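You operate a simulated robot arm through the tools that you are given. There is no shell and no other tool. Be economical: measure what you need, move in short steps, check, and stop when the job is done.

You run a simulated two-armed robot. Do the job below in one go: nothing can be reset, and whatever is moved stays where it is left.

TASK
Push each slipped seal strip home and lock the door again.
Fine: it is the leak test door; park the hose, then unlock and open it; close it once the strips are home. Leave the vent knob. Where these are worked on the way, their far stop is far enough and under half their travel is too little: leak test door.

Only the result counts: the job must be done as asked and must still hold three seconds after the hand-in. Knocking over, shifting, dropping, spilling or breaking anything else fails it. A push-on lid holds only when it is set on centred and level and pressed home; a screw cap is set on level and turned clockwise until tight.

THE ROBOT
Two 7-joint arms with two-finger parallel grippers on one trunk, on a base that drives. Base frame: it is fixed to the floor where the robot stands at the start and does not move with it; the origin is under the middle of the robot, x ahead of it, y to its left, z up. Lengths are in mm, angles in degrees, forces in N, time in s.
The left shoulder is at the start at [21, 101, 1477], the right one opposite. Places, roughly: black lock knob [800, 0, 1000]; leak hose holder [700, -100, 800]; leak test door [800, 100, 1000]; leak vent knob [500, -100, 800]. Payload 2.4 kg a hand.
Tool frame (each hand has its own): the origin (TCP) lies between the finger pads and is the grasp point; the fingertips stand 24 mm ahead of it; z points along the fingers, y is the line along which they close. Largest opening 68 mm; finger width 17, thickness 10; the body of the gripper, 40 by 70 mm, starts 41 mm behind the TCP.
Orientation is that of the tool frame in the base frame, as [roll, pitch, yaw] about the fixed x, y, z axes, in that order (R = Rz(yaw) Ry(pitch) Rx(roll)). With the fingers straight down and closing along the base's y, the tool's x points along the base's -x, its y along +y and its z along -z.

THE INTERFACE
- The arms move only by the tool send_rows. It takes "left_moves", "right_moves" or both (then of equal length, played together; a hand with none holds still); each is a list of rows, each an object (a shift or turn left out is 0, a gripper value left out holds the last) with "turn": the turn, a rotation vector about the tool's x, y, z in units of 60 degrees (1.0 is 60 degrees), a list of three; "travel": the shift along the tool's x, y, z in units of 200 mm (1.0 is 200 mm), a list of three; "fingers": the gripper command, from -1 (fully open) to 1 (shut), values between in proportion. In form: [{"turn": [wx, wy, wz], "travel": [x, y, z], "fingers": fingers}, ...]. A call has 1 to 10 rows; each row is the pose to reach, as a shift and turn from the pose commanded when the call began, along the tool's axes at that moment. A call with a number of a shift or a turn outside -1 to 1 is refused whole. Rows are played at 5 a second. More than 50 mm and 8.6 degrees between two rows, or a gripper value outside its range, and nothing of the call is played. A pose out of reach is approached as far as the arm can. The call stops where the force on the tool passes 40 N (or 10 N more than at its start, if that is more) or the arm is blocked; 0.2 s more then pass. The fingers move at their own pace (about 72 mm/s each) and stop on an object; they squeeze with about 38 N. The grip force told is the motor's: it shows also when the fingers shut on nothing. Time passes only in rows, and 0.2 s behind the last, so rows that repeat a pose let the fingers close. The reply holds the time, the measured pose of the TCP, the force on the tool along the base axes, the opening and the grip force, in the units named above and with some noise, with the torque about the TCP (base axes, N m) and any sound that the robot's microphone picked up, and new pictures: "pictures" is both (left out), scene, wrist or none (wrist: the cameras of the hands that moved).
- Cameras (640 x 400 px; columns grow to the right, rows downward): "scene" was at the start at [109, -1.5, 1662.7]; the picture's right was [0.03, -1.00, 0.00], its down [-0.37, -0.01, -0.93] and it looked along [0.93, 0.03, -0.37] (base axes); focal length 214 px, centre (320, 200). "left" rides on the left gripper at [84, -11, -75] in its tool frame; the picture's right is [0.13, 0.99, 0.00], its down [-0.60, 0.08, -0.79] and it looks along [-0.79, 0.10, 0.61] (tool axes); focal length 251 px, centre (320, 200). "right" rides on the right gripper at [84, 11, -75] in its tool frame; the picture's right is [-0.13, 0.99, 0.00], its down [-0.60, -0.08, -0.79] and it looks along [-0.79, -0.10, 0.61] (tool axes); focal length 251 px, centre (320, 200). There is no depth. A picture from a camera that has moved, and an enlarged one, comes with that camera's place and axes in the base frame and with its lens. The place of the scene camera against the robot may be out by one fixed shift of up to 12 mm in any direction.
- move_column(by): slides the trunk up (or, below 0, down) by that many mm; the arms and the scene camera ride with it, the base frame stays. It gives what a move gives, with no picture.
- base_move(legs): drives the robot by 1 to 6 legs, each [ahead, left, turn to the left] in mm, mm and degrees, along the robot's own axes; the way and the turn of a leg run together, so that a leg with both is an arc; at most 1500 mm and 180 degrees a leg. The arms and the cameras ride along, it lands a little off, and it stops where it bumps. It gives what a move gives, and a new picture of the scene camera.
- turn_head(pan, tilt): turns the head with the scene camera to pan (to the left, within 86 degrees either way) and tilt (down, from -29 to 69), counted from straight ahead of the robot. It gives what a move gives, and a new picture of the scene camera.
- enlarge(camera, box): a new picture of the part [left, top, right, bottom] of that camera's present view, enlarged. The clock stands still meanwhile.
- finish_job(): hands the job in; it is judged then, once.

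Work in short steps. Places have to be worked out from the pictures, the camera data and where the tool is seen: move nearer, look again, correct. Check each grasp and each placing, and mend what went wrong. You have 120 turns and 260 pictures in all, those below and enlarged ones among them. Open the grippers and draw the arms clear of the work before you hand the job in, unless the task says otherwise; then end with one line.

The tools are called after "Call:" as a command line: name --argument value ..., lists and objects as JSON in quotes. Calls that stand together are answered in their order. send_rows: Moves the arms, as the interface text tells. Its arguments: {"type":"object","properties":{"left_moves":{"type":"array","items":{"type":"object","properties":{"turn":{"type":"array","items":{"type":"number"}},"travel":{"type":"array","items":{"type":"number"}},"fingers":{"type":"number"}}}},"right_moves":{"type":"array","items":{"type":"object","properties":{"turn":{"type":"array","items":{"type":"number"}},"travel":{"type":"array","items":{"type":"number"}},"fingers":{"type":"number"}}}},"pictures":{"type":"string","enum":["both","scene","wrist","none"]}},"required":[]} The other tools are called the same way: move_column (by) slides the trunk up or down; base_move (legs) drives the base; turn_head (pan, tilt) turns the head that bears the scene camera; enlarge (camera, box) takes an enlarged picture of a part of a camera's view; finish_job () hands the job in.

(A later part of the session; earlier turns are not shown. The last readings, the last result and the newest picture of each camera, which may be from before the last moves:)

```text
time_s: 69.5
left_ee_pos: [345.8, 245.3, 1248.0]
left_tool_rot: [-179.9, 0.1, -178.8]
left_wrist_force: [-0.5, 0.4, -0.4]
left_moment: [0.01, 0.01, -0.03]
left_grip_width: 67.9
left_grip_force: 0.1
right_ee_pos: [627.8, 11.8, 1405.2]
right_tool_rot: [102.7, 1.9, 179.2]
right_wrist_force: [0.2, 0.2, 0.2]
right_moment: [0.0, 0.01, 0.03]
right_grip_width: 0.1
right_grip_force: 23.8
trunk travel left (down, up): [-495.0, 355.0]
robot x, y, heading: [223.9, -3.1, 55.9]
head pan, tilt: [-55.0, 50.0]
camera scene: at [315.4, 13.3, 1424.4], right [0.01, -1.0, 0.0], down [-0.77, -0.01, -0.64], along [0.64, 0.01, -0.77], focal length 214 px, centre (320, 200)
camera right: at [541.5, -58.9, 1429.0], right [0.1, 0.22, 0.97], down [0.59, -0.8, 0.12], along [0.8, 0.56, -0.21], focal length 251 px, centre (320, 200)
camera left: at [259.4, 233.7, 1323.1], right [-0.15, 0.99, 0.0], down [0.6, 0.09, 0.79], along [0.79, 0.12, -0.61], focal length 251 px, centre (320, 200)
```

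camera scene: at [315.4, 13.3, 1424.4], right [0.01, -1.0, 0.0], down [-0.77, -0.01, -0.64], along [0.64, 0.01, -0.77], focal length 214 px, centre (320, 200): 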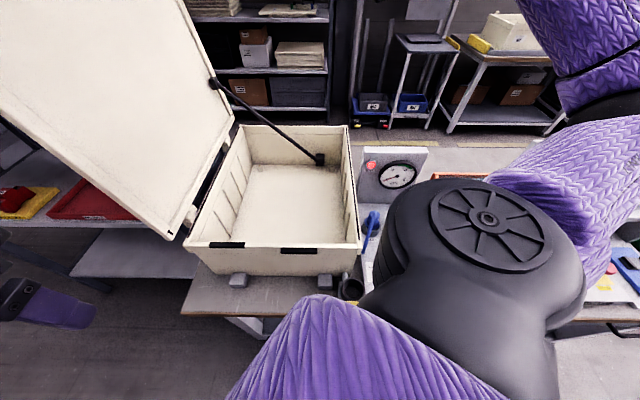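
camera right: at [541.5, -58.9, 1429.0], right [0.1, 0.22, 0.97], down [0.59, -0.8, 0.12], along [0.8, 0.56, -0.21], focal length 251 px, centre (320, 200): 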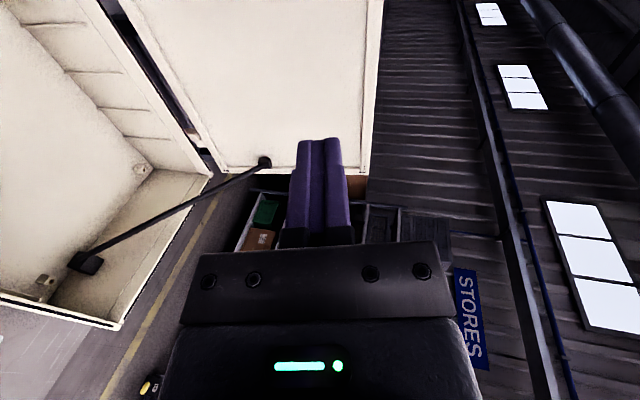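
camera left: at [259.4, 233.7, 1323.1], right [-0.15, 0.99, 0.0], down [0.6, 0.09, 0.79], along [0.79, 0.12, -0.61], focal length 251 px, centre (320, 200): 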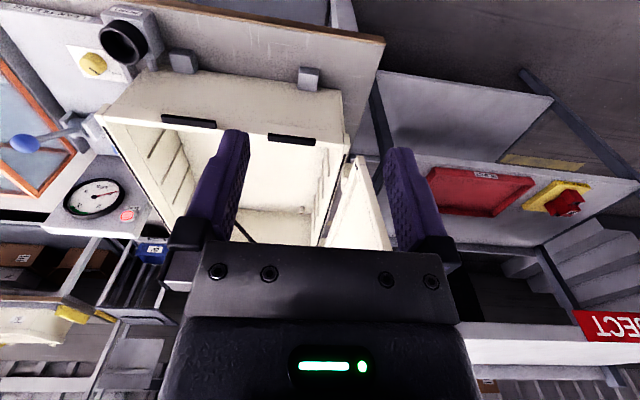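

Call:
send_rows --left_moves '[{"travel": [-0.06, -0.13, 0.16]}, {"travel": [-0.12, -0.26, 0.32]}, {"travel": [-0.18, -0.39, 0.48]}, {"travel": [-0.24, -0.52, 0.64]}, {"travel": [-0.28, -0.62, 0.78]}]' --pictures "both"

Call:
enlarge --camera "left" --box '[150, 30, 450, 220]'

```text
time_s: 70.7
left_ee_pos: [402.9, 123.4, 1090.9]
left_tool_rot: [179.8, 0.1, -178.7]
left_wrist_force: [0.0, -0.7, 0.5]
left_moment: [0.01, 0.01, -0.02]
left_grip_width: 68.0
left_grip_force: 0.1
right_ee_pos: [628.8, 12.8, 1405.5]
right_tool_rot: [102.7, 2.0, 179.1]
right_wrist_force: [-0.5, -0.4, -0.1]
right_moment: [-0.02, -0.02, -0.03]
right_grip_width: 0.1
right_grip_force: 23.3
trunk travel left (down, up): [-495.0, 355.0]
robot x, y, heading: [225.0, -1.7, 55.7]
head pan, tilt: [-55.0, 50.0]
camera scene: at [315.4, 13.4, 1424.4], right [0.01, -1.0, 0.0], down [-0.77, -0.01, -0.64], along [0.64, 0.01, -0.77], focal length 214 px, centre (320, 200)
camera left: at [317.8, 110.6, 1166.3], right [-0.15, 0.99, 0.0], down [0.6, 0.09, 0.79], along [0.79, 0.12, -0.61], focal length 251 px, centre (320, 200)
```

scene: 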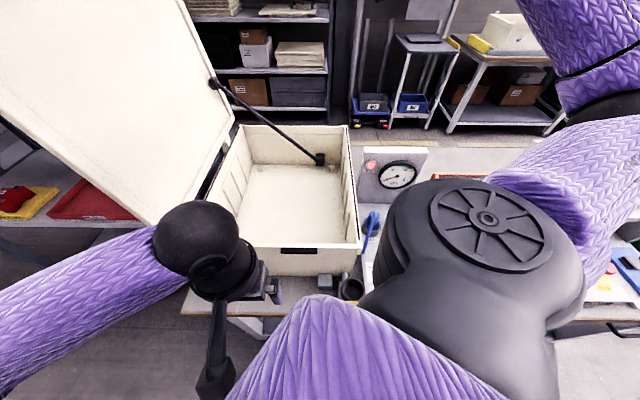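
left: 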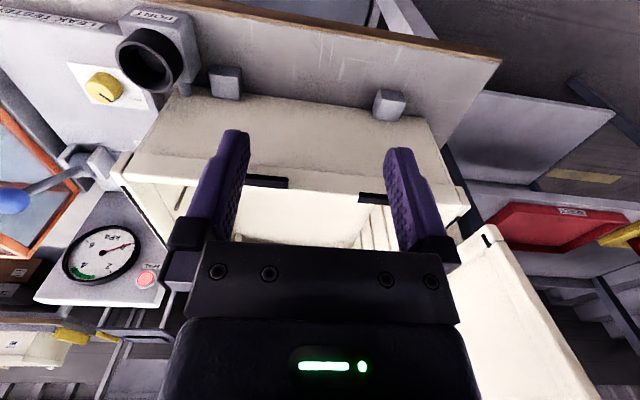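

```text
2.11 times, centred on (300, 125) of left
camera zoom: at [317.8, 110.6, 1166.3], right [-0.15, 0.99, 0.0], down [0.6, 0.09, 0.79], along [0.79, 0.12, -0.61], focal length 529 px, centre (362, 358)
```

zoom: 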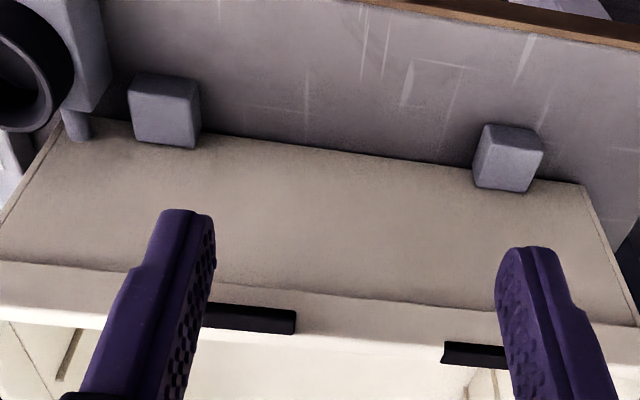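

The fingers block the view; closing them clears both strips.

Call:
send_rows --left_moves '[{"travel": [0.05, 0, 0.1], "fingers": 1}, {"travel": [0.1, 0, 0.2]}, {"travel": [0.1, 0, 0.3]}, {"travel": [0.1, 0, 0.3]}]' --pictures "wrist"

Call:
enlarge --camera "left" --box '[220, 130, 320, 230]'

Call:
enlarge --camera "left" --box '[320, 140, 480, 250]'

```text
time_s: 71.7
left_ee_pos: [383.4, 122.9, 1032.2]
left_tool_rot: [180.0, 0.2, -178.7]
left_wrist_force: [0.4, -0.5, 0.1]
left_moment: [0.0, 0.0, -0.02]
left_grip_width: 0.2
left_grip_force: 23.2
right_ee_pos: [626.9, 11.4, 1405.1]
right_tool_rot: [102.7, 2.0, 179.1]
right_wrist_force: [-0.1, 0.1, -0.1]
right_moment: [0.01, 0.01, -0.03]
right_grip_width: 0.0
right_grip_force: 23.4
trunk travel left (down, up): [-495.0, 355.0]
robot x, y, heading: [225.7, -1.9, 55.8]
head pan, tilt: [-55.0, 50.0]
camera left: at [297.5, 110.6, 1106.7], right [-0.15, 0.99, 0.0], down [0.6, 0.09, 0.79], along [0.78, 0.12, -0.61], focal length 251 px, centre (320, 200)
```

left: 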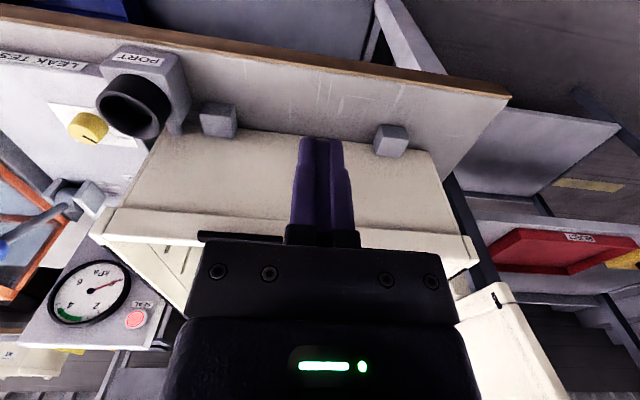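

```text
4.00 times, centred on (270, 180) of left
camera zoom: at [297.5, 110.6, 1106.7], right [-0.15, 0.99, 0.0], down [0.6, 0.09, 0.79], along [0.78, 0.12, -0.61], focal length 1006 px, centre (520, 280)
```

zoom: 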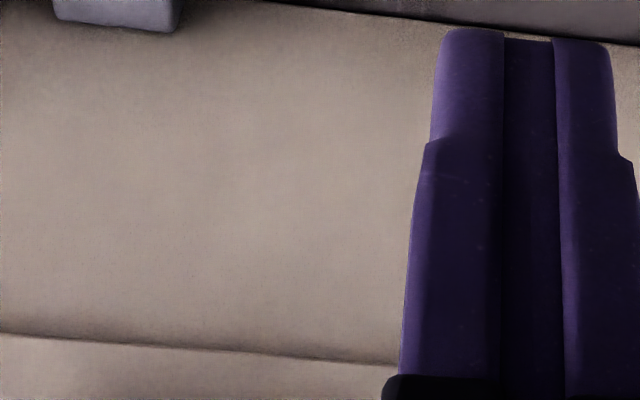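

```text
3.64 times, centred on (400, 195) of left
camera zoom: at [297.5, 110.6, 1106.7], right [-0.15, 0.99, 0.0], down [0.6, 0.09, 0.79], along [0.78, 0.12, -0.61], focal length 914 px, centre (29, 218)
```

zoom: 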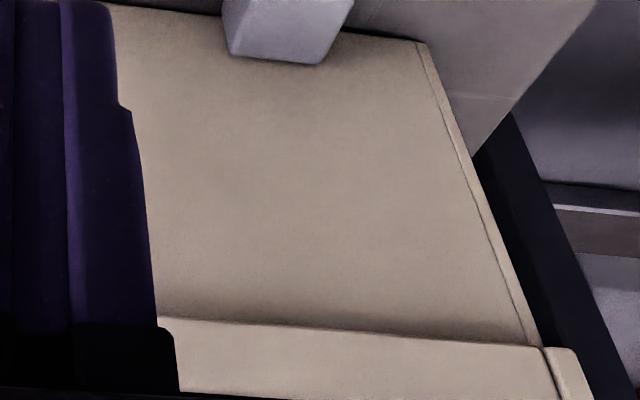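

Call:
send_rows --left_moves '[{"travel": [0.0, 0, -0.2]}, {"travel": [-0.05, 0, -0.4]}, {"travel": [-0.1, 0, -0.5]}]' --pictures "wrist"

Call:
enlarge --camera "left" --box '[210, 120, 310, 200]'

Call:
enlarge --camera "left" --box '[340, 130, 440, 210]'

```text
time_s: 72.5
left_ee_pos: [404.9, 123.3, 1131.5]
left_tool_rot: [-180.0, 0.1, -178.7]
left_wrist_force: [-0.8, 0.7, 0.0]
left_moment: [0.0, -0.03, 0.0]
left_grip_width: 0.0
left_grip_force: 23.6
right_ee_pos: [627.1, 11.9, 1405.8]
right_tool_rot: [102.8, 2.0, 179.1]
right_wrist_force: [0.5, 0.3, -0.4]
right_moment: [0.02, -0.04, -0.02]
right_grip_width: 0.0
right_grip_force: 23.5
trunk travel left (down, up): [-495.0, 355.0]
robot x, y, heading: [223.0, 3.0, 55.9]
head pan, tilt: [-55.0, 50.0]
camera left: at [318.5, 111.0, 1207.4], right [-0.15, 0.99, 0.0], down [0.6, 0.09, 0.79], along [0.78, 0.12, -0.61], focal length 251 px, centre (320, 200)
```

left: 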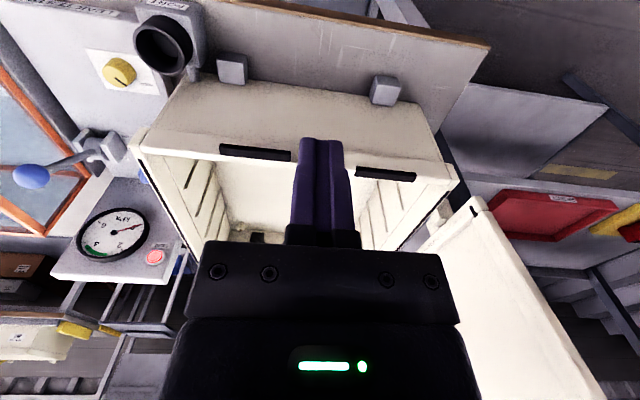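

```text
5.00 times, centred on (260, 160) of left
camera zoom: at [318.5, 111.0, 1207.4], right [-0.15, 0.99, 0.0], down [0.6, 0.09, 0.79], along [0.78, 0.12, -0.61], focal length 1257 px, centre (620, 400)
```

zoom: 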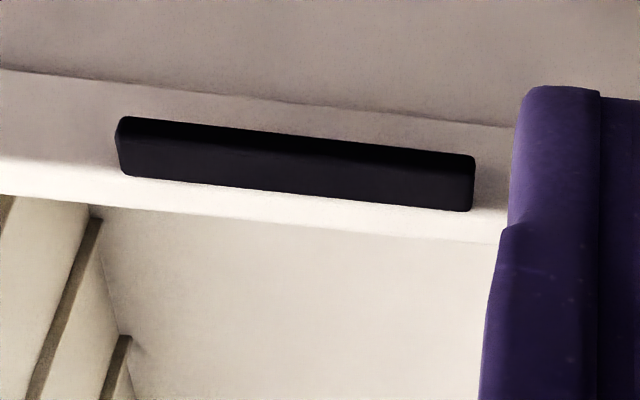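

```text
5.00 times, centred on (390, 170) of left
camera zoom: at [318.5, 111.0, 1207.4], right [-0.15, 0.99, 0.0], down [0.6, 0.09, 0.79], along [0.78, 0.12, -0.61], focal length 1257 px, centre (-30, 350)
```

zoom: 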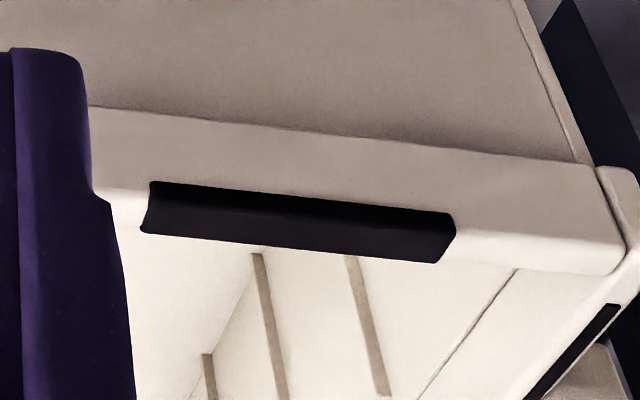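

The right segment sits proud on the front face; the left seems to lie on the rim top. I'll tilt the left hand for a nearly horizontal view of the rim.

Call:
send_rows --left_moves '[{"travel": [-0.05, 0, 0.12], "turn": [0, -0.125, 0]}, {"travel": [-0.1, 0, 0.24], "turn": [0, -0.25, 0]}, {"travel": [-0.15, 0, 0.36], "turn": [0, -0.375, 0]}, {"travel": [-0.2, 0, 0.47], "turn": [0, -0.5, 0]}]' --pictures "wrist"

Call:
enlarge --camera "left" --box '[160, 80, 310, 220]'

Call:
enlarge --camera "left" --box '[340, 80, 490, 220]'

```text
time_s: 73.5
left_ee_pos: [442.6, 124.9, 1037.5]
left_tool_rot: [-179.9, 30.1, -178.8]
left_wrist_force: [0.1, 0.2, 0.0]
left_moment: [-0.01, 0.0, 0.01]
left_grip_width: 0.0
left_grip_force: 23.3
right_ee_pos: [627.3, 11.5, 1403.7]
right_tool_rot: [102.8, 2.0, 179.1]
right_wrist_force: [0.6, 0.5, -0.5]
right_moment: [0.02, -0.03, 0.03]
right_grip_width: 0.2
right_grip_force: 23.5
trunk travel left (down, up): [-495.0, 355.0]
robot x, y, heading: [222.4, -2.2, 55.7]
head pan, tilt: [-55.0, 50.0]
camera left: at [330.9, 112.3, 1061.1], right [-0.13, 0.99, -0.06], down [0.12, 0.08, 0.99], along [0.98, 0.12, -0.13], focal length 251 px, centre (320, 200)
```

left: 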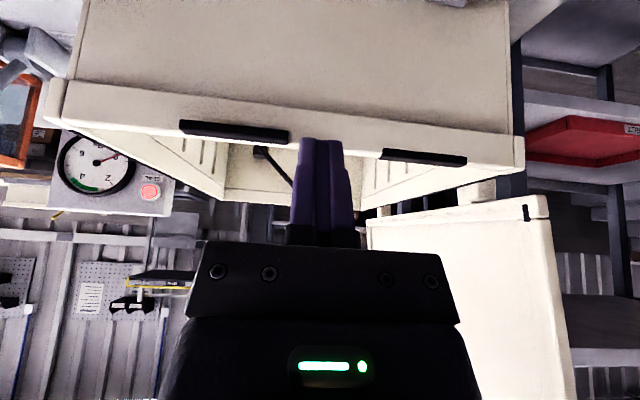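

```text
2.86 times, centred on (235, 150) of left
camera zoom: at [330.9, 112.3, 1061.1], right [-0.13, 0.99, -0.06], down [0.12, 0.08, 0.99], along [0.98, 0.12, -0.13], focal length 718 px, centre (563, 343)
```

zoom: 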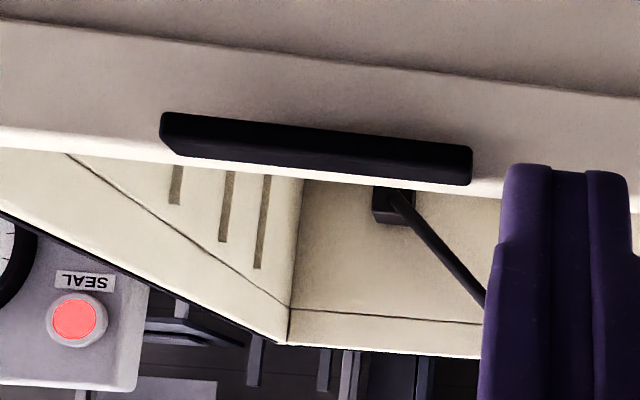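

```text
2.86 times, centred on (415, 150) of left
camera zoom: at [330.9, 112.3, 1061.1], right [-0.13, 0.99, -0.06], down [0.12, 0.08, 0.99], along [0.98, 0.12, -0.13], focal length 718 px, centre (49, 343)
```

zoom: 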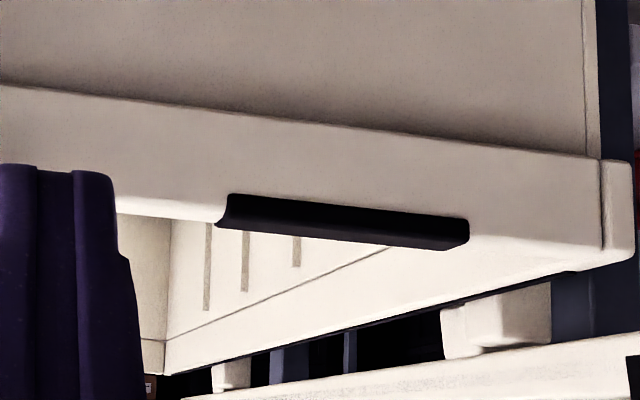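

Both strips are on the front rim; the right one seems ~10–20 mm further out than the left. I'll move the left hand aside and zoom from above to compare their protrusion.

Call:
send_rows --left_moves '[{"travel": [0.05, 0.2, -0.1]}, {"travel": [0.1, 0.4, -0.2]}, {"travel": [0.15, 0.6, -0.3]}, {"travel": [0.2, 0.8, -0.4]}]' --pictures "none"

Call:
enlarge --camera "scene" --box '[270, 225, 370, 275]'

Call:
enlarge --camera "scene" --box '[175, 220, 275, 270]'

Call:
enlarge --camera "left" --box '[40, 60, 320, 260]'

```text
time_s: 74.5
left_ee_pos: [363.4, 284.0, 1086.4]
left_tool_rot: [-179.9, 30.1, -178.8]
left_wrist_force: [-0.5, 0.6, -0.7]
left_moment: [0.02, -0.03, -0.01]
left_grip_width: 0.0
left_grip_force: 23.7
right_ee_pos: [627.8, 12.0, 1404.5]
right_tool_rot: [102.7, 2.1, 179.1]
right_wrist_force: [0.5, 0.8, 0.0]
right_moment: [-0.03, 0.03, 0.01]
right_grip_width: 0.0
right_grip_force: 23.8
trunk travel left (down, up): [-495.0, 355.0]
robot x, y, heading: [221.7, 1.5, 56.0]
head pan, tilt: [-55.0, 50.0]
```

```text
6.40 times, centred on (320, 250) of scene
camera zoom: at [314.7, 13.9, 1424.4], right [0.01, -1.0, 0.0], down [-0.77, -0.01, -0.64], along [0.64, 0.01, -0.77], focal length 1373 px, centre (320, -120)
```

zoom: 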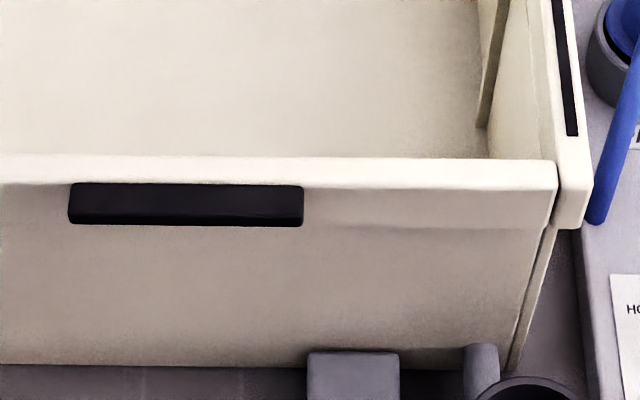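

```text
6.40 times, centred on (225, 245) of scene
camera zoom: at [314.7, 13.9, 1424.4], right [0.01, -1.0, 0.0], down [-0.77, -0.01, -0.64], along [0.64, 0.01, -0.77], focal length 1373 px, centre (928, -88)
```

zoom: 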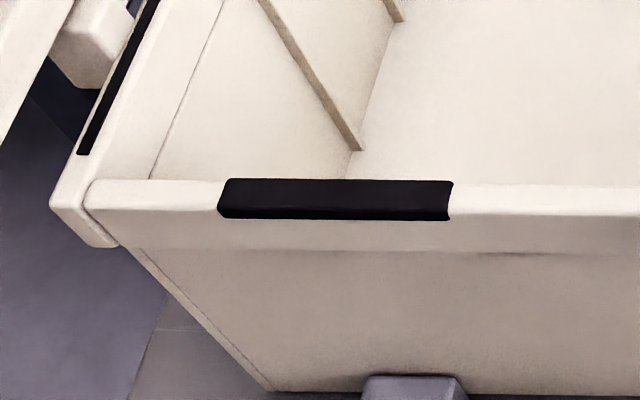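

```text
2.00 times, centred on (180, 160) of left
camera zoom: at [251.5, 272.3, 1109.7], right [-0.13, 0.99, -0.06], down [0.12, 0.08, 0.99], along [0.98, 0.12, -0.13], focal length 503 px, centre (600, 280)
```

zoom: 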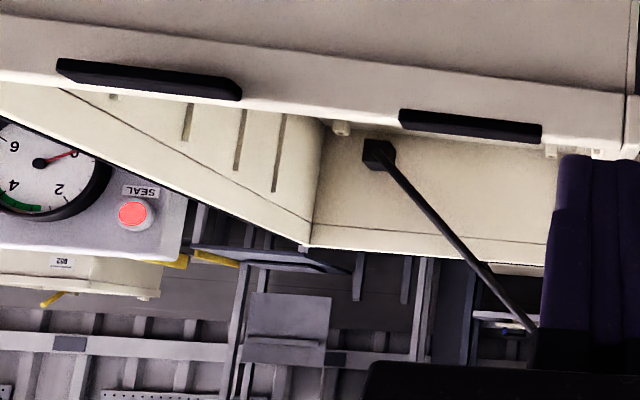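

Now it's clear: the left segment (centre x≈534) lies flush in the rim, while the right one (centre ≈(522,67,989)) is ~11.5 mm too far out. I'll bring the left hand pointing down in front of it with fingers ~40 mm apart to push it in squarely.

Call:
send_rows --left_moves '[{"travel": [0.0, -0.17, 0.0], "turn": [0, 0.08, 0], "fingers": -0.18}, {"travel": [-0.05, -0.34, 0.05], "turn": [0, 0.16, 0]}, {"travel": [-0.1, -0.51, 0.12], "turn": [0, 0.25, 0]}, {"travel": [-0.16, -0.68, 0.2], "turn": [0, 0.34, 0]}, {"travel": [-0.22, -0.85, 0.28], "turn": [0, 0.42, 0]}, {"travel": [-0.28, -1.0, 0.35], "turn": [0, 0.5, 0]}]' --pictures "both"

```text
time_s: 75.9
left_ee_pos: [451.4, 83.1, 1055.9]
left_tool_rot: [179.9, -0.1, -178.8]
left_wrist_force: [0.4, 0.2, -0.8]
left_moment: [0.01, 0.04, 0.0]
left_grip_width: 40.2
left_grip_force: 0.1
right_ee_pos: [629.0, 11.2, 1405.3]
right_tool_rot: [102.5, 2.0, 179.1]
right_wrist_force: [0.0, 0.5, 1.0]
right_moment: [-0.04, -0.03, -0.01]
right_grip_width: 0.0
right_grip_force: 24.0
trunk travel left (down, up): [-495.0, 355.0]
robot x, y, heading: [225.6, -1.0, 55.8]
head pan, tilt: [-55.0, 50.0]
camera scene: at [315.6, 13.1, 1424.3], right [0.01, -1.0, 0.0], down [-0.77, -0.01, -0.64], along [0.64, 0.01, -0.77], focal length 214 px, centre (320, 200)
camera left: at [366.8, 71.4, 1130.9], right [-0.15, 0.99, 0.0], down [0.6, 0.09, 0.79], along [0.78, 0.12, -0.61], focal length 251 px, centre (320, 200)
```

scene: 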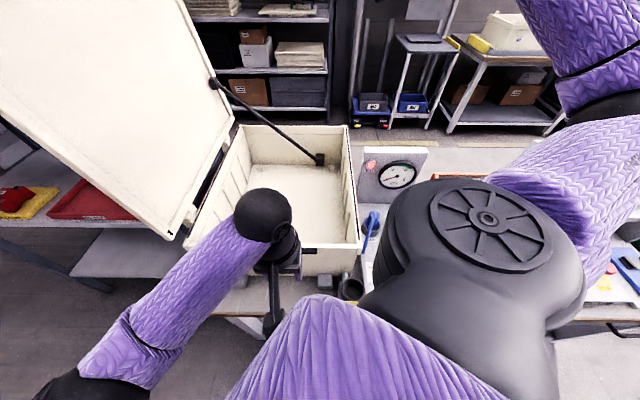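
left: 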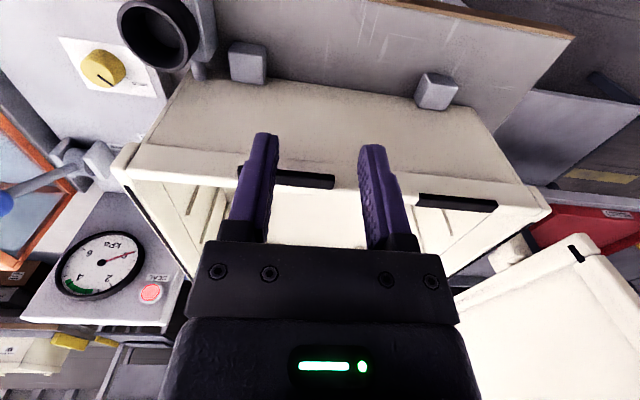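

Positioning just in front of the strip at (490,67,1008).

Call:
send_rows --left_moves '[{"travel": [-0.08, -0.04, 0.1], "turn": [0, 0, 0.02]}, {"travel": [-0.15, -0.08, 0.2], "turn": [0, 0, 0.02]}, {"travel": [-0.2, -0.08, 0.24], "turn": [0, 0, 0.02]}]' --pictures "wrist"

Call:
enlarge --camera "left" --box '[220, 80, 420, 220]'

```text
time_s: 76.7
left_ee_pos: [485.6, 70.7, 1009.5]
left_tool_rot: [180.0, 0.2, -179.9]
left_wrist_force: [0.0, -0.1, 0.0]
left_moment: [0.0, -0.01, -0.01]
left_grip_width: 40.3
left_grip_force: 0.1
left hand out of reach, approached as far as the arm can: row 3
right_ee_pos: [628.8, 11.6, 1404.7]
right_tool_rot: [102.7, 2.1, 179.1]
right_wrist_force: [-0.8, -1.0, 0.3]
right_moment: [0.03, -0.02, -0.02]
right_grip_width: 0.0
right_grip_force: 23.2
trunk travel left (down, up): [-495.0, 355.0]
robot x, y, heading: [222.7, -0.4, 55.6]
head pan, tilt: [-55.0, 50.0]
camera left: at [400.6, 60.8, 1085.0], right [-0.13, 0.99, 0.0], down [0.6, 0.08, 0.79], along [0.79, 0.1, -0.61], focal length 251 px, centre (320, 200)
```

left: 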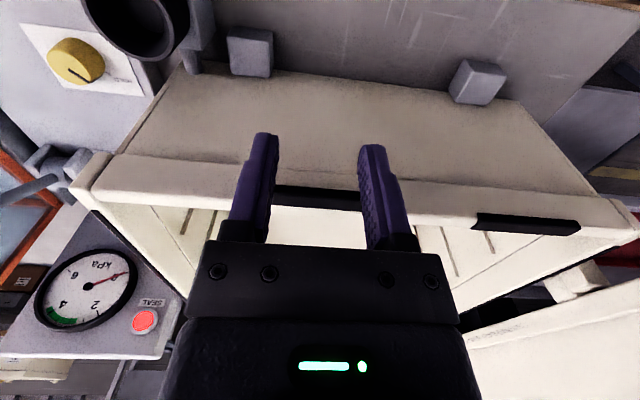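

```text
2.86 times, centred on (320, 150) of left
camera zoom: at [400.6, 60.8, 1085.0], right [-0.13, 0.99, 0.0], down [0.6, 0.08, 0.79], along [0.79, 0.1, -0.61], focal length 718 px, centre (320, 343)
```

zoom: 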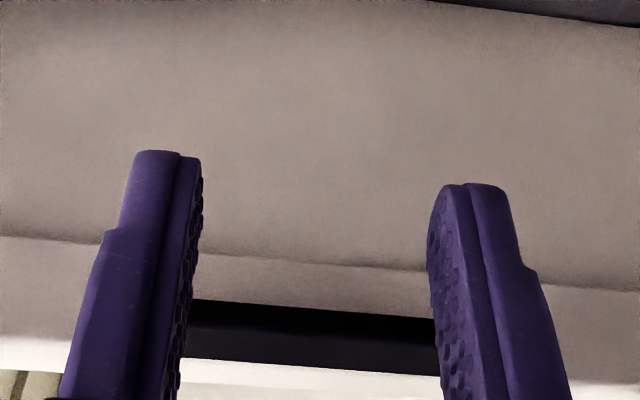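

The left arm is near its limit in this stance. I'll lift it, turn the robot back by −50° so the left shoulder comes forward, and then redo the approach.

Call:
send_rows --left_moves '[{"travel": [0.1, 0, -0.2]}, {"travel": [0.2, 0, -0.4]}, {"travel": [0.2, 0, -0.6]}]' --pictures "none"

Call:
base_move --legs '[[0, 0, -50]]'

Call:
turn_head --pan 0 --tilt 50

```text
time_s: 77.5
left_ee_pos: [445.3, 72.4, 1130.3]
left_tool_rot: [-180.0, 0.1, -179.9]
left_wrist_force: [-0.6, -0.1, -0.1]
left_moment: [0.0, -0.01, 0.03]
left_grip_width: 40.2
left_grip_force: 0.0
right_ee_pos: [628.9, 11.3, 1405.3]
right_tool_rot: [102.7, 2.1, 179.1]
right_wrist_force: [0.0, 0.2, -0.1]
right_moment: [0.02, 0.01, 0.01]
right_grip_width: 0.0
right_grip_force: 23.7
trunk travel left (down, up): [-495.0, 355.0]
robot x, y, heading: [224.0, 1.0, 55.7]
head pan, tilt: [-55.0, 50.0]
```

```text
time_s: 80.2
left_ee_pos: [422.6, -124.6, 1129.6]
left_tool_rot: [-180.0, 0.1, 130.6]
left_wrist_force: [0.5, 0.5, 0.3]
left_moment: [-0.01, 0.02, 0.03]
left_grip_width: 40.1
left_grip_force: 0.0
right_ee_pos: [494.9, -299.7, 1404.9]
right_tool_rot: [102.7, 1.8, 129.6]
right_wrist_force: [0.8, 0.9, -0.2]
right_moment: [0.01, 0.01, 0.02]
right_grip_width: 0.0
right_grip_force: 23.6
trunk travel left (down, up): [-495.0, 355.0]
robot x, y, heading: [219.5, 1.6, 6.3]
head pan, tilt: [-55.0, 50.0]
camera scene: at [297.7, -60.3, 1424.4], right [-0.75, -0.66, 0.0], down [-0.51, 0.58, -0.64], along [0.42, -0.48, -0.77], focal length 214 px, centre (320, 200)
```

scene: 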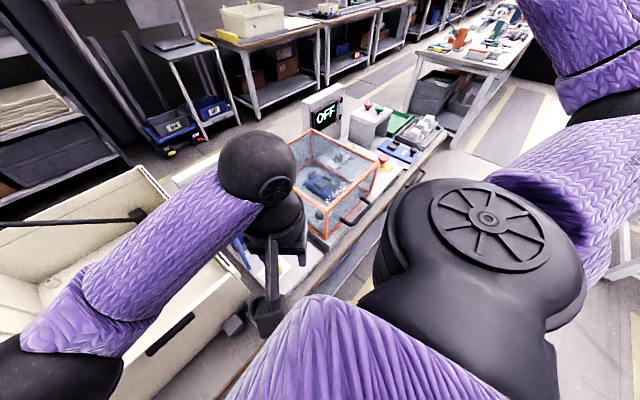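

```text
time_s: 81.4
left_ee_pos: [422.7, -125.0, 1130.0]
left_tool_rot: [-179.9, 0.0, 130.6]
left_wrist_force: [0.0, -0.4, 0.5]
left_moment: [0.01, -0.02, 0.02]
left_grip_width: 40.1
left_grip_force: 0.1
right_ee_pos: [496.0, -300.0, 1404.4]
right_tool_rot: [102.7, 2.0, 129.7]
right_wrist_force: [0.8, -0.2, 0.1]
right_moment: [0.03, 0.01, 0.01]
right_grip_width: 0.0
right_grip_force: 23.8
trunk travel left (down, up): [-495.0, 355.0]
robot x, y, heading: [218.0, 0.5, 6.3]
head pan, tilt: [0.0, 50.0]
camera scene: at [323.5, 6.0, 1424.4], right [0.11, -0.99, 0.0], down [-0.76, -0.08, -0.64], along [0.64, 0.07, -0.77], focal length 214 px, centre (320, 200)
```

scene: 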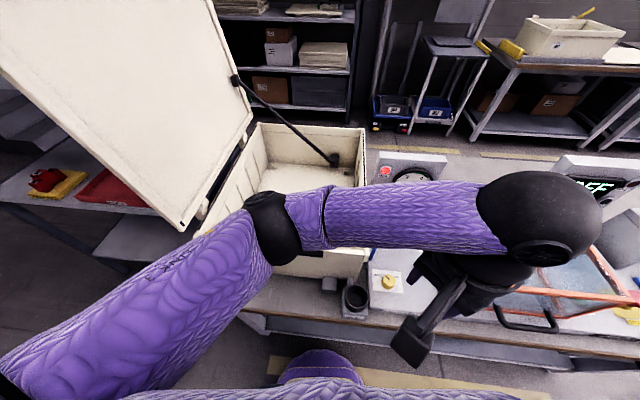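

Call:
send_rows --left_moves '[{"travel": [0.08, 0.11, 0.03], "turn": [0, 0, -0.12]}, {"travel": [0.16, 0.23, 0.07], "turn": [0, 0, -0.24]}, {"travel": [0.25, 0.34, 0.1], "turn": [0, 0, -0.36]}, {"travel": [0.33, 0.46, 0.14], "turn": [0, 0, -0.48]}, {"travel": [0.41, 0.57, 0.17], "turn": [0, 0, -0.6]}, {"travel": [0.5, 0.69, 0.21], "turn": [0, 0, -0.72]}, {"travel": [0.576, 0.8, 0.25], "turn": [0, 0, -0.823]}]' --pictures "wrist"

```text
time_s: 83.0
left_ee_pos: [469.7, 69.6, 1080.0]
left_tool_rot: [-179.9, 0.1, -179.9]
left_wrist_force: [-0.3, -0.1, 0.0]
left_moment: [-0.01, 0.02, 0.0]
left_grip_width: 40.4
left_grip_force: 0.1
right_ee_pos: [494.8, -300.1, 1404.5]
right_tool_rot: [102.7, 2.0, 129.7]
right_wrist_force: [-0.2, -0.4, -0.2]
right_moment: [-0.02, 0.01, -0.01]
right_grip_width: 0.1
right_grip_force: 23.3
trunk travel left (down, up): [-495.0, 355.0]
robot x, y, heading: [220.1, -0.5, 6.2]
head pan, tilt: [0.0, 50.0]
camera left: at [383.6, 58.7, 1155.8], right [-0.13, 0.99, 0.0], down [0.6, 0.08, 0.79], along [0.79, 0.1, -0.61], focal length 251 px, centre (320, 200)
```

left: 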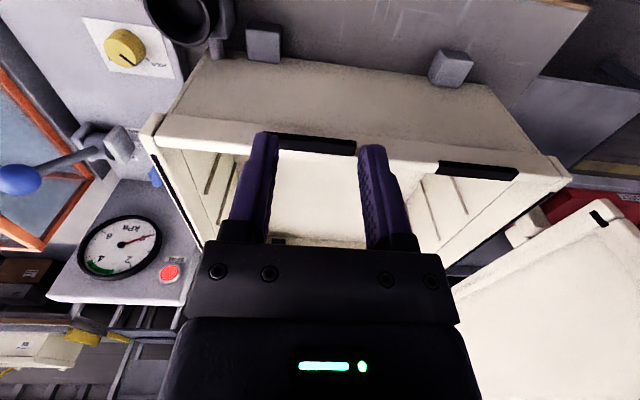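

The strip is centred at y≈69. I'll go down in front of it and then push slowly in +x.

Call:
send_rows --left_moves '[{"travel": [0, 0, 0.18]}, {"travel": [-0.05, 0, 0.36]}, {"travel": [-0.1, 0, 0.36]}, {"travel": [-0.15, 0, 0.36]}, {"travel": [-0.18, 0, 0.36]}, {"travel": [-0.2, 0, 0.36]}, {"travel": [-0.22, 0, 0.36]}]' --pictures "wrist"

Call:
enlarge --camera "left" --box '[220, 80, 420, 220]'

```text
time_s: 84.6
left_ee_pos: [512.5, 66.8, 1008.4]
left_tool_rot: [-179.9, 0.2, -179.9]
left_wrist_force: [0.5, 0.2, -0.4]
left_moment: [0.02, -0.01, 0.0]
left_grip_width: 40.0
left_grip_force: 0.1
right_ee_pos: [494.6, -300.5, 1405.1]
right_tool_rot: [102.7, 2.0, 129.7]
right_wrist_force: [0.1, 0.5, -0.2]
right_moment: [-0.01, 0.0, 0.02]
right_grip_width: 0.2
right_grip_force: 23.8
trunk travel left (down, up): [-495.0, 355.0]
robot x, y, heading: [221.9, -1.0, 6.2]
head pan, tilt: [0.0, 50.0]
camera left: at [426.9, 57.3, 1083.5], right [-0.13, 0.99, 0.0], down [0.6, 0.08, 0.79], along [0.79, 0.1, -0.61], focal length 251 px, centre (320, 200)
```

left: 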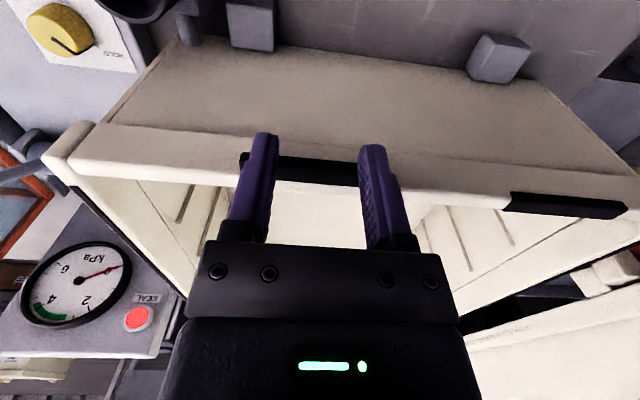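

```text
2.86 times, centred on (320, 150) of left
camera zoom: at [426.9, 57.3, 1083.5], right [-0.13, 0.99, 0.0], down [0.6, 0.08, 0.79], along [0.79, 0.1, -0.61], focal length 718 px, centre (320, 343)
```

zoom: 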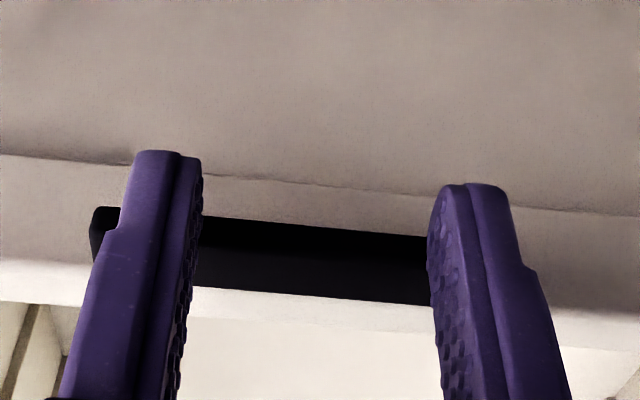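

No contact yet. Continuing in 2 mm steps.

Call:
send_rows --left_moves '[{"travel": [-0.01, 0, 0]}, {"travel": [-0.02, 0, 0]}, {"travel": [-0.03, 0, 0]}, {"travel": [-0.04, 0, 0]}, {"travel": [-0.05, 0, 0]}, {"travel": [-0.06, 0, 0]}]' --pictures "wrist"

Call:
enlarge --camera "left" --box '[220, 80, 420, 220]'

```text
time_s: 86.0
left_ee_pos: [523.9, 67.7, 1007.6]
left_tool_rot: [180.0, 0.1, 180.0]
left_wrist_force: [-6.2, -0.6, 0.1]
left_moment: [0.04, 0.17, -0.08]
left_grip_width: 40.5
left_grip_force: 0.2
right_ee_pos: [492.6, -299.9, 1405.0]
right_tool_rot: [102.5, 2.1, 129.6]
right_wrist_force: [0.5, -0.3, 0.4]
right_moment: [0.02, -0.02, 0.01]
right_grip_width: 0.3
right_grip_force: 23.2
trunk travel left (down, up): [-495.0, 355.0]
robot x, y, heading: [224.4, 1.2, 6.1]
head pan, tilt: [0.0, 50.0]
camera left: at [438.1, 57.4, 1083.4], right [-0.13, 0.99, 0.0], down [0.6, 0.08, 0.79], along [0.79, 0.1, -0.61], focal length 251 px, centre (320, 200)
```

left: 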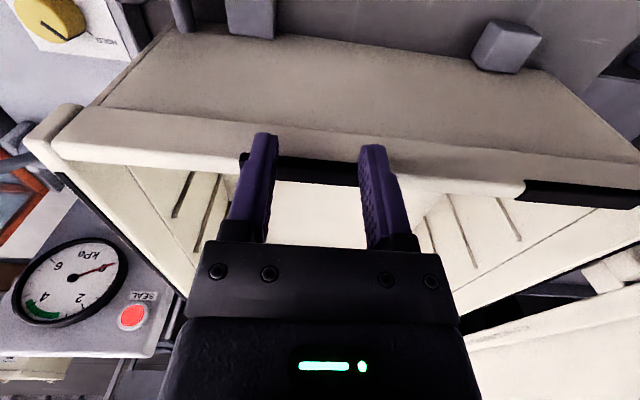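

```text
2.86 times, centred on (320, 150) of left
camera zoom: at [438.1, 57.4, 1083.4], right [-0.13, 0.99, 0.0], down [0.6, 0.08, 0.79], along [0.79, 0.1, -0.61], focal length 718 px, centre (320, 343)
```

zoom: 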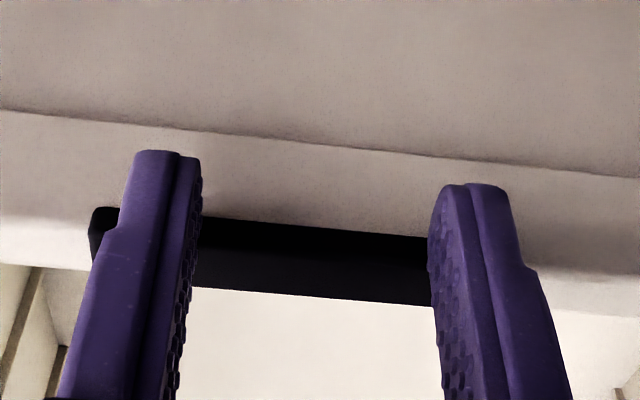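

The strip is moving with the fingers against ~6 N. Pushing on until it stops.

Call:
send_rows --left_moves '[{"travel": [-0.01, 0, 0]}, {"travel": [-0.02, 0, 0]}, {"travel": [-0.03, 0, 0]}, {"travel": [-0.04, 0, 0]}, {"travel": [-0.05, 0, 0]}]' --pictures "wrist"

Call:
enlarge --camera "left" --box '[220, 80, 420, 220]'

```text
time_s: 86.8
left_ee_pos: [523.4, 67.6, 1007.7]
left_tool_rot: [-180.0, -0.4, 180.0]
left_wrist_force: [-19.9, 2.4, 12.1]
left_moment: [0.45, 0.23, 0.3]
left_grip_width: 41.3
left_grip_force: 0.7
right_ee_pos: [488.8, -300.4, 1405.7]
right_tool_rot: [102.5, 2.2, 129.7]
right_wrist_force: [-0.2, 0.0, 0.5]
right_moment: [0.01, -0.03, 0.0]
right_grip_width: 0.2
right_grip_force: 23.4
trunk travel left (down, up): [-495.0, 355.0]
robot x, y, heading: [220.0, 0.8, 7.0]
head pan, tilt: [0.0, 50.0]
stopped in row 4 (left hand): the force on the tool passed its limit at 42 N (the readings are from after the stop); the commanded pose is now the measured one
camera left: at [438.9, 57.0, 1084.0], right [-0.13, 0.99, 0.0], down [0.61, 0.08, 0.79], along [0.78, 0.1, -0.61], focal length 251 px, centre (320, 200)
```

left: 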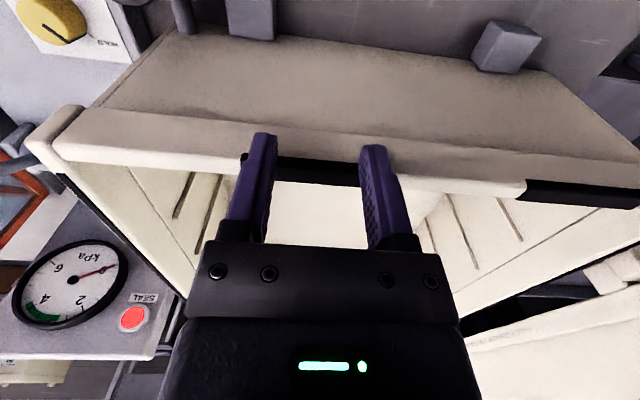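

```text
2.86 times, centred on (320, 150) of left
camera zoom: at [438.9, 57.0, 1084.0], right [-0.13, 0.99, 0.0], down [0.61, 0.08, 0.79], along [0.78, 0.1, -0.61], focal length 718 px, centre (320, 343)
```

zoom: 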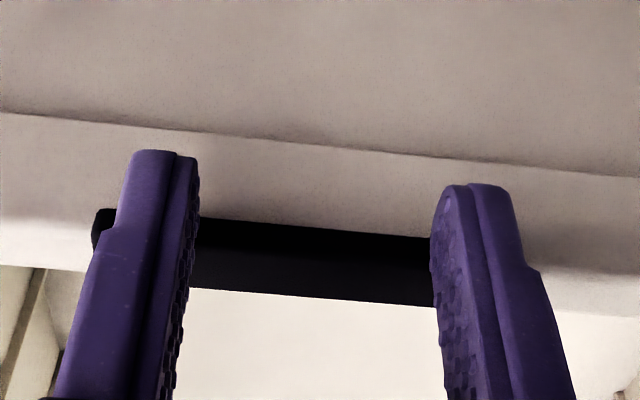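

It came up hard at 42 N. I'll back off and compare both strips from above.

Call:
send_rows --left_moves '[{"travel": [0.1, 0, 0]}, {"travel": [0.2, 0, -0.05]}, {"travel": [0.35, 0.1, -0.2]}, {"travel": [0.45, 0.25, -0.35]}, {"travel": [0.45, 0.45, -0.4]}, {"travel": [0.45, 0.65, -0.4]}, {"travel": [0.45, 0.85, -0.4]}]' --pictures "scene"

Call:
enlarge --camera "scene" --box '[200, 225, 380, 295]'

Call:
enlarge --camera "left" --box '[80, 60, 420, 240]'

```text
time_s: 88.4
left_ee_pos: [438.7, 238.6, 1087.5]
left_tool_rot: [-180.0, -0.4, 180.0]
left_wrist_force: [0.8, 0.6, 0.3]
left_moment: [0.0, -0.02, -0.01]
left_grip_width: 40.1
left_grip_force: 0.1
right_ee_pos: [494.9, -299.6, 1405.1]
right_tool_rot: [102.8, 2.1, 129.8]
right_wrist_force: [0.5, 0.6, -0.5]
right_moment: [0.0, -0.01, 0.0]
right_grip_width: 0.2
right_grip_force: 23.9
trunk travel left (down, up): [-495.0, 355.0]
robot x, y, heading: [220.5, 0.8, 6.4]
head pan, tilt: [0.0, 50.0]
camera scene: at [322.6, 6.8, 1424.4], right [0.11, -0.99, 0.0], down [-0.76, -0.09, -0.64], along [0.64, 0.07, -0.77], focal length 214 px, centre (320, 200)
```

scene: 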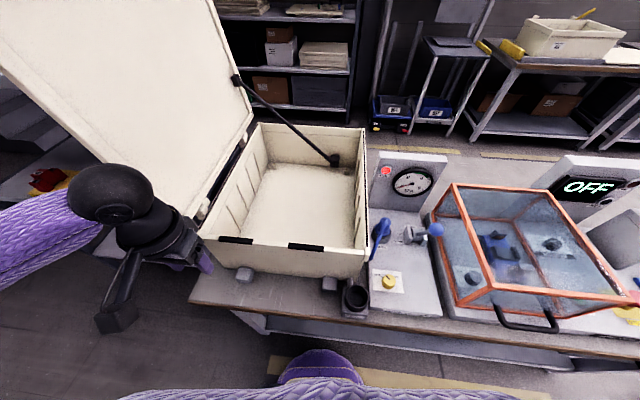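

```text
3.56 times, centred on (290, 260) of scene
camera zoom: at [322.6, 6.8, 1424.4], right [0.11, -0.99, 0.0], down [-0.76, -0.09, -0.64], along [0.64, 0.07, -0.77], focal length 763 px, centre (427, -13)
```

zoom: 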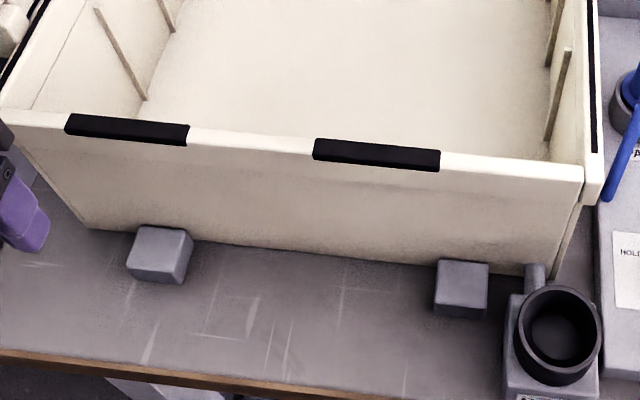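

```text
1.88 times, centred on (250, 150) of left
camera zoom: at [353.4, 227.6, 1163.2], right [-0.13, 0.99, 0.0], down [0.61, 0.08, 0.79], along [0.78, 0.1, -0.61], focal length 473 px, centre (452, 294)
```

zoom: 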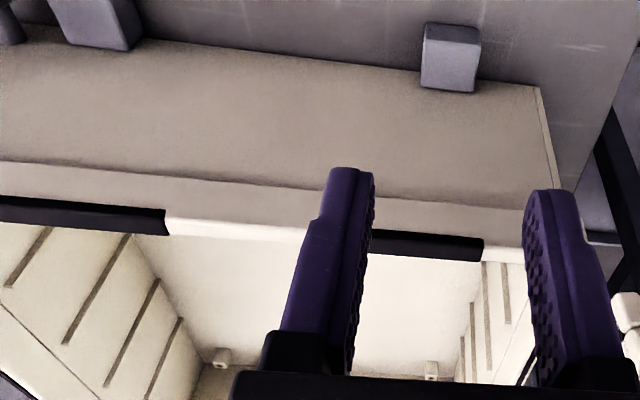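

Both front segments now match. I'll check the side and back rims for any other slipped strip.

Call:
enlarge --camera "scene" --box '[190, 110, 290, 250]'

Call:
enlarge --camera "scene" --box '[290, 110, 390, 260]'

Call:
enlarge --camera "scene" --box '[80, 0, 260, 240]'

```text
2.86 times, centred on (240, 180) of scene
camera zoom: at [322.6, 6.8, 1424.4], right [0.11, -0.99, 0.0], down [-0.76, -0.09, -0.64], along [0.64, 0.07, -0.77], focal length 613 px, centre (549, 257)
```

zoom: 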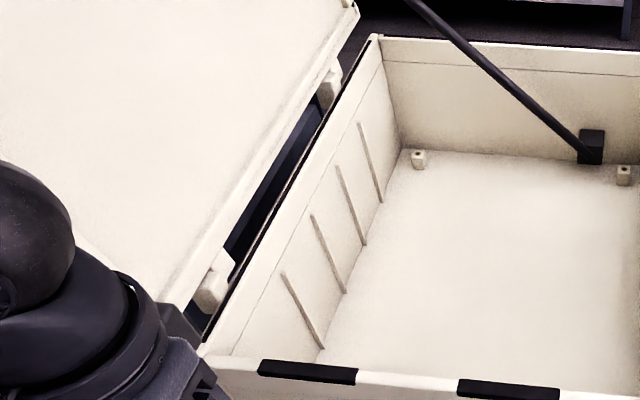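

```text
2.67 times, centred on (340, 185) of scene
camera zoom: at [322.6, 6.8, 1424.4], right [0.11, -0.99, 0.0], down [-0.76, -0.09, -0.64], along [0.64, 0.07, -0.77], focal length 572 px, centre (267, 240)
```

zoom: 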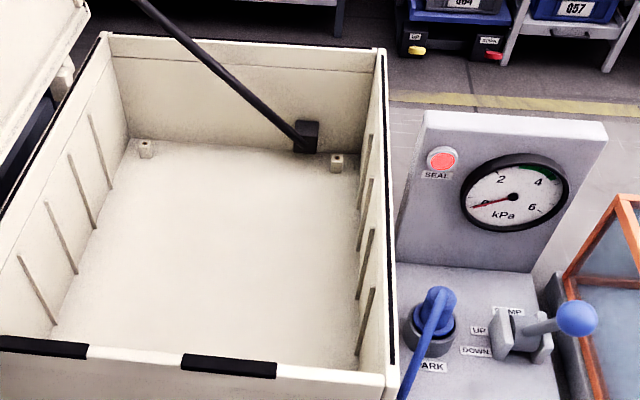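

```text
1.67 times, centred on (170, 120) of scene
camera zoom: at [322.6, 6.8, 1424.4], right [0.11, -0.99, 0.0], down [-0.76, -0.09, -0.64], along [0.64, 0.07, -0.77], focal length 358 px, centre (570, 333)
```

zoom: 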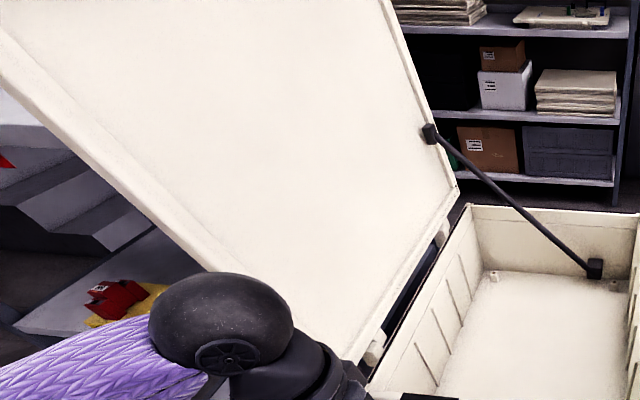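

No other strip stands out. As a check, I'll press the left segment the same way to confirm it's against its stop.

Call:
send_rows --left_moves '[{"travel": [0, -0.05, 0.2]}, {"travel": [-0.1, -0.05, 0.4]}, {"travel": [-0.25, -0.05, 0.4]}, {"travel": [-0.37, -0.05, 0.4]}, {"travel": [-0.39, -0.05, 0.4]}, {"travel": [-0.41, -0.05, 0.4]}, {"travel": [-0.42, -0.05, 0.4]}, {"travel": [-0.43, -0.05, 0.4]}, {"travel": [-0.44, -0.05, 0.4]}]' --pictures "wrist"

Call:
enlarge --camera "left" --box '[220, 80, 420, 220]'

```text
time_s: 90.4
left_ee_pos: [523.2, 225.9, 1007.1]
left_tool_rot: [179.9, -0.6, 179.9]
left_wrist_force: [-14.1, -0.3, -0.1]
left_moment: [0.07, 0.2, 0.2]
left_grip_width: 40.0
left_grip_force: 0.1
right_ee_pos: [490.7, -300.4, 1404.9]
right_tool_rot: [102.6, 2.1, 129.8]
right_wrist_force: [0.1, -0.9, 0.5]
right_moment: [-0.04, 0.01, 0.01]
right_grip_width: 0.0
right_grip_force: 24.0
trunk travel left (down, up): [-495.0, 355.0]
robot x, y, heading: [219.3, -1.5, 6.3]
head pan, tilt: [0.0, 50.0]
camera left: at [439.1, 217.4, 1083.3], right [-0.13, 0.99, 0.0], down [0.61, 0.08, 0.79], along [0.78, 0.1, -0.62], focal length 251 px, centre (320, 200)
```

left: 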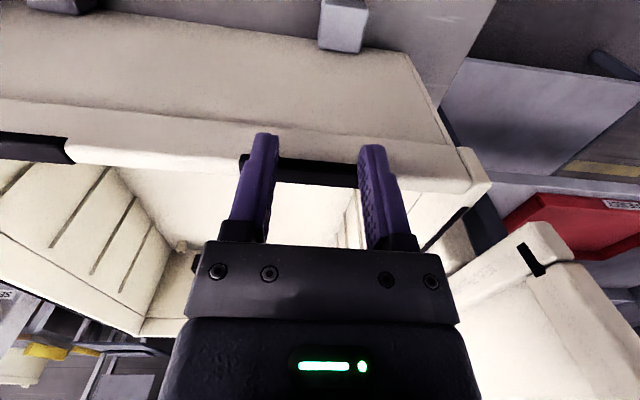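

```text
2.86 times, centred on (320, 150) of left
camera zoom: at [439.1, 217.4, 1083.3], right [-0.13, 0.99, 0.0], down [0.61, 0.08, 0.79], along [0.78, 0.1, -0.62], focal length 718 px, centre (320, 343)
```

zoom: 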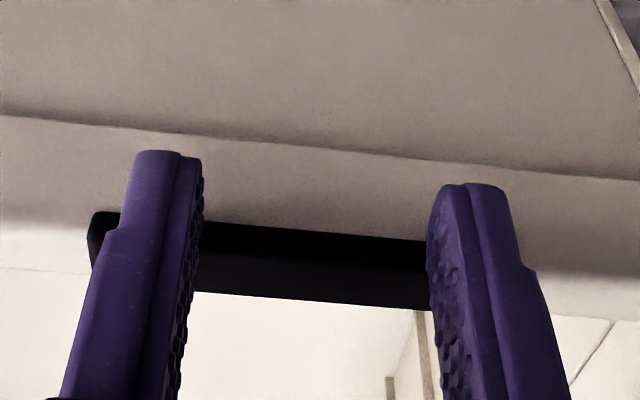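

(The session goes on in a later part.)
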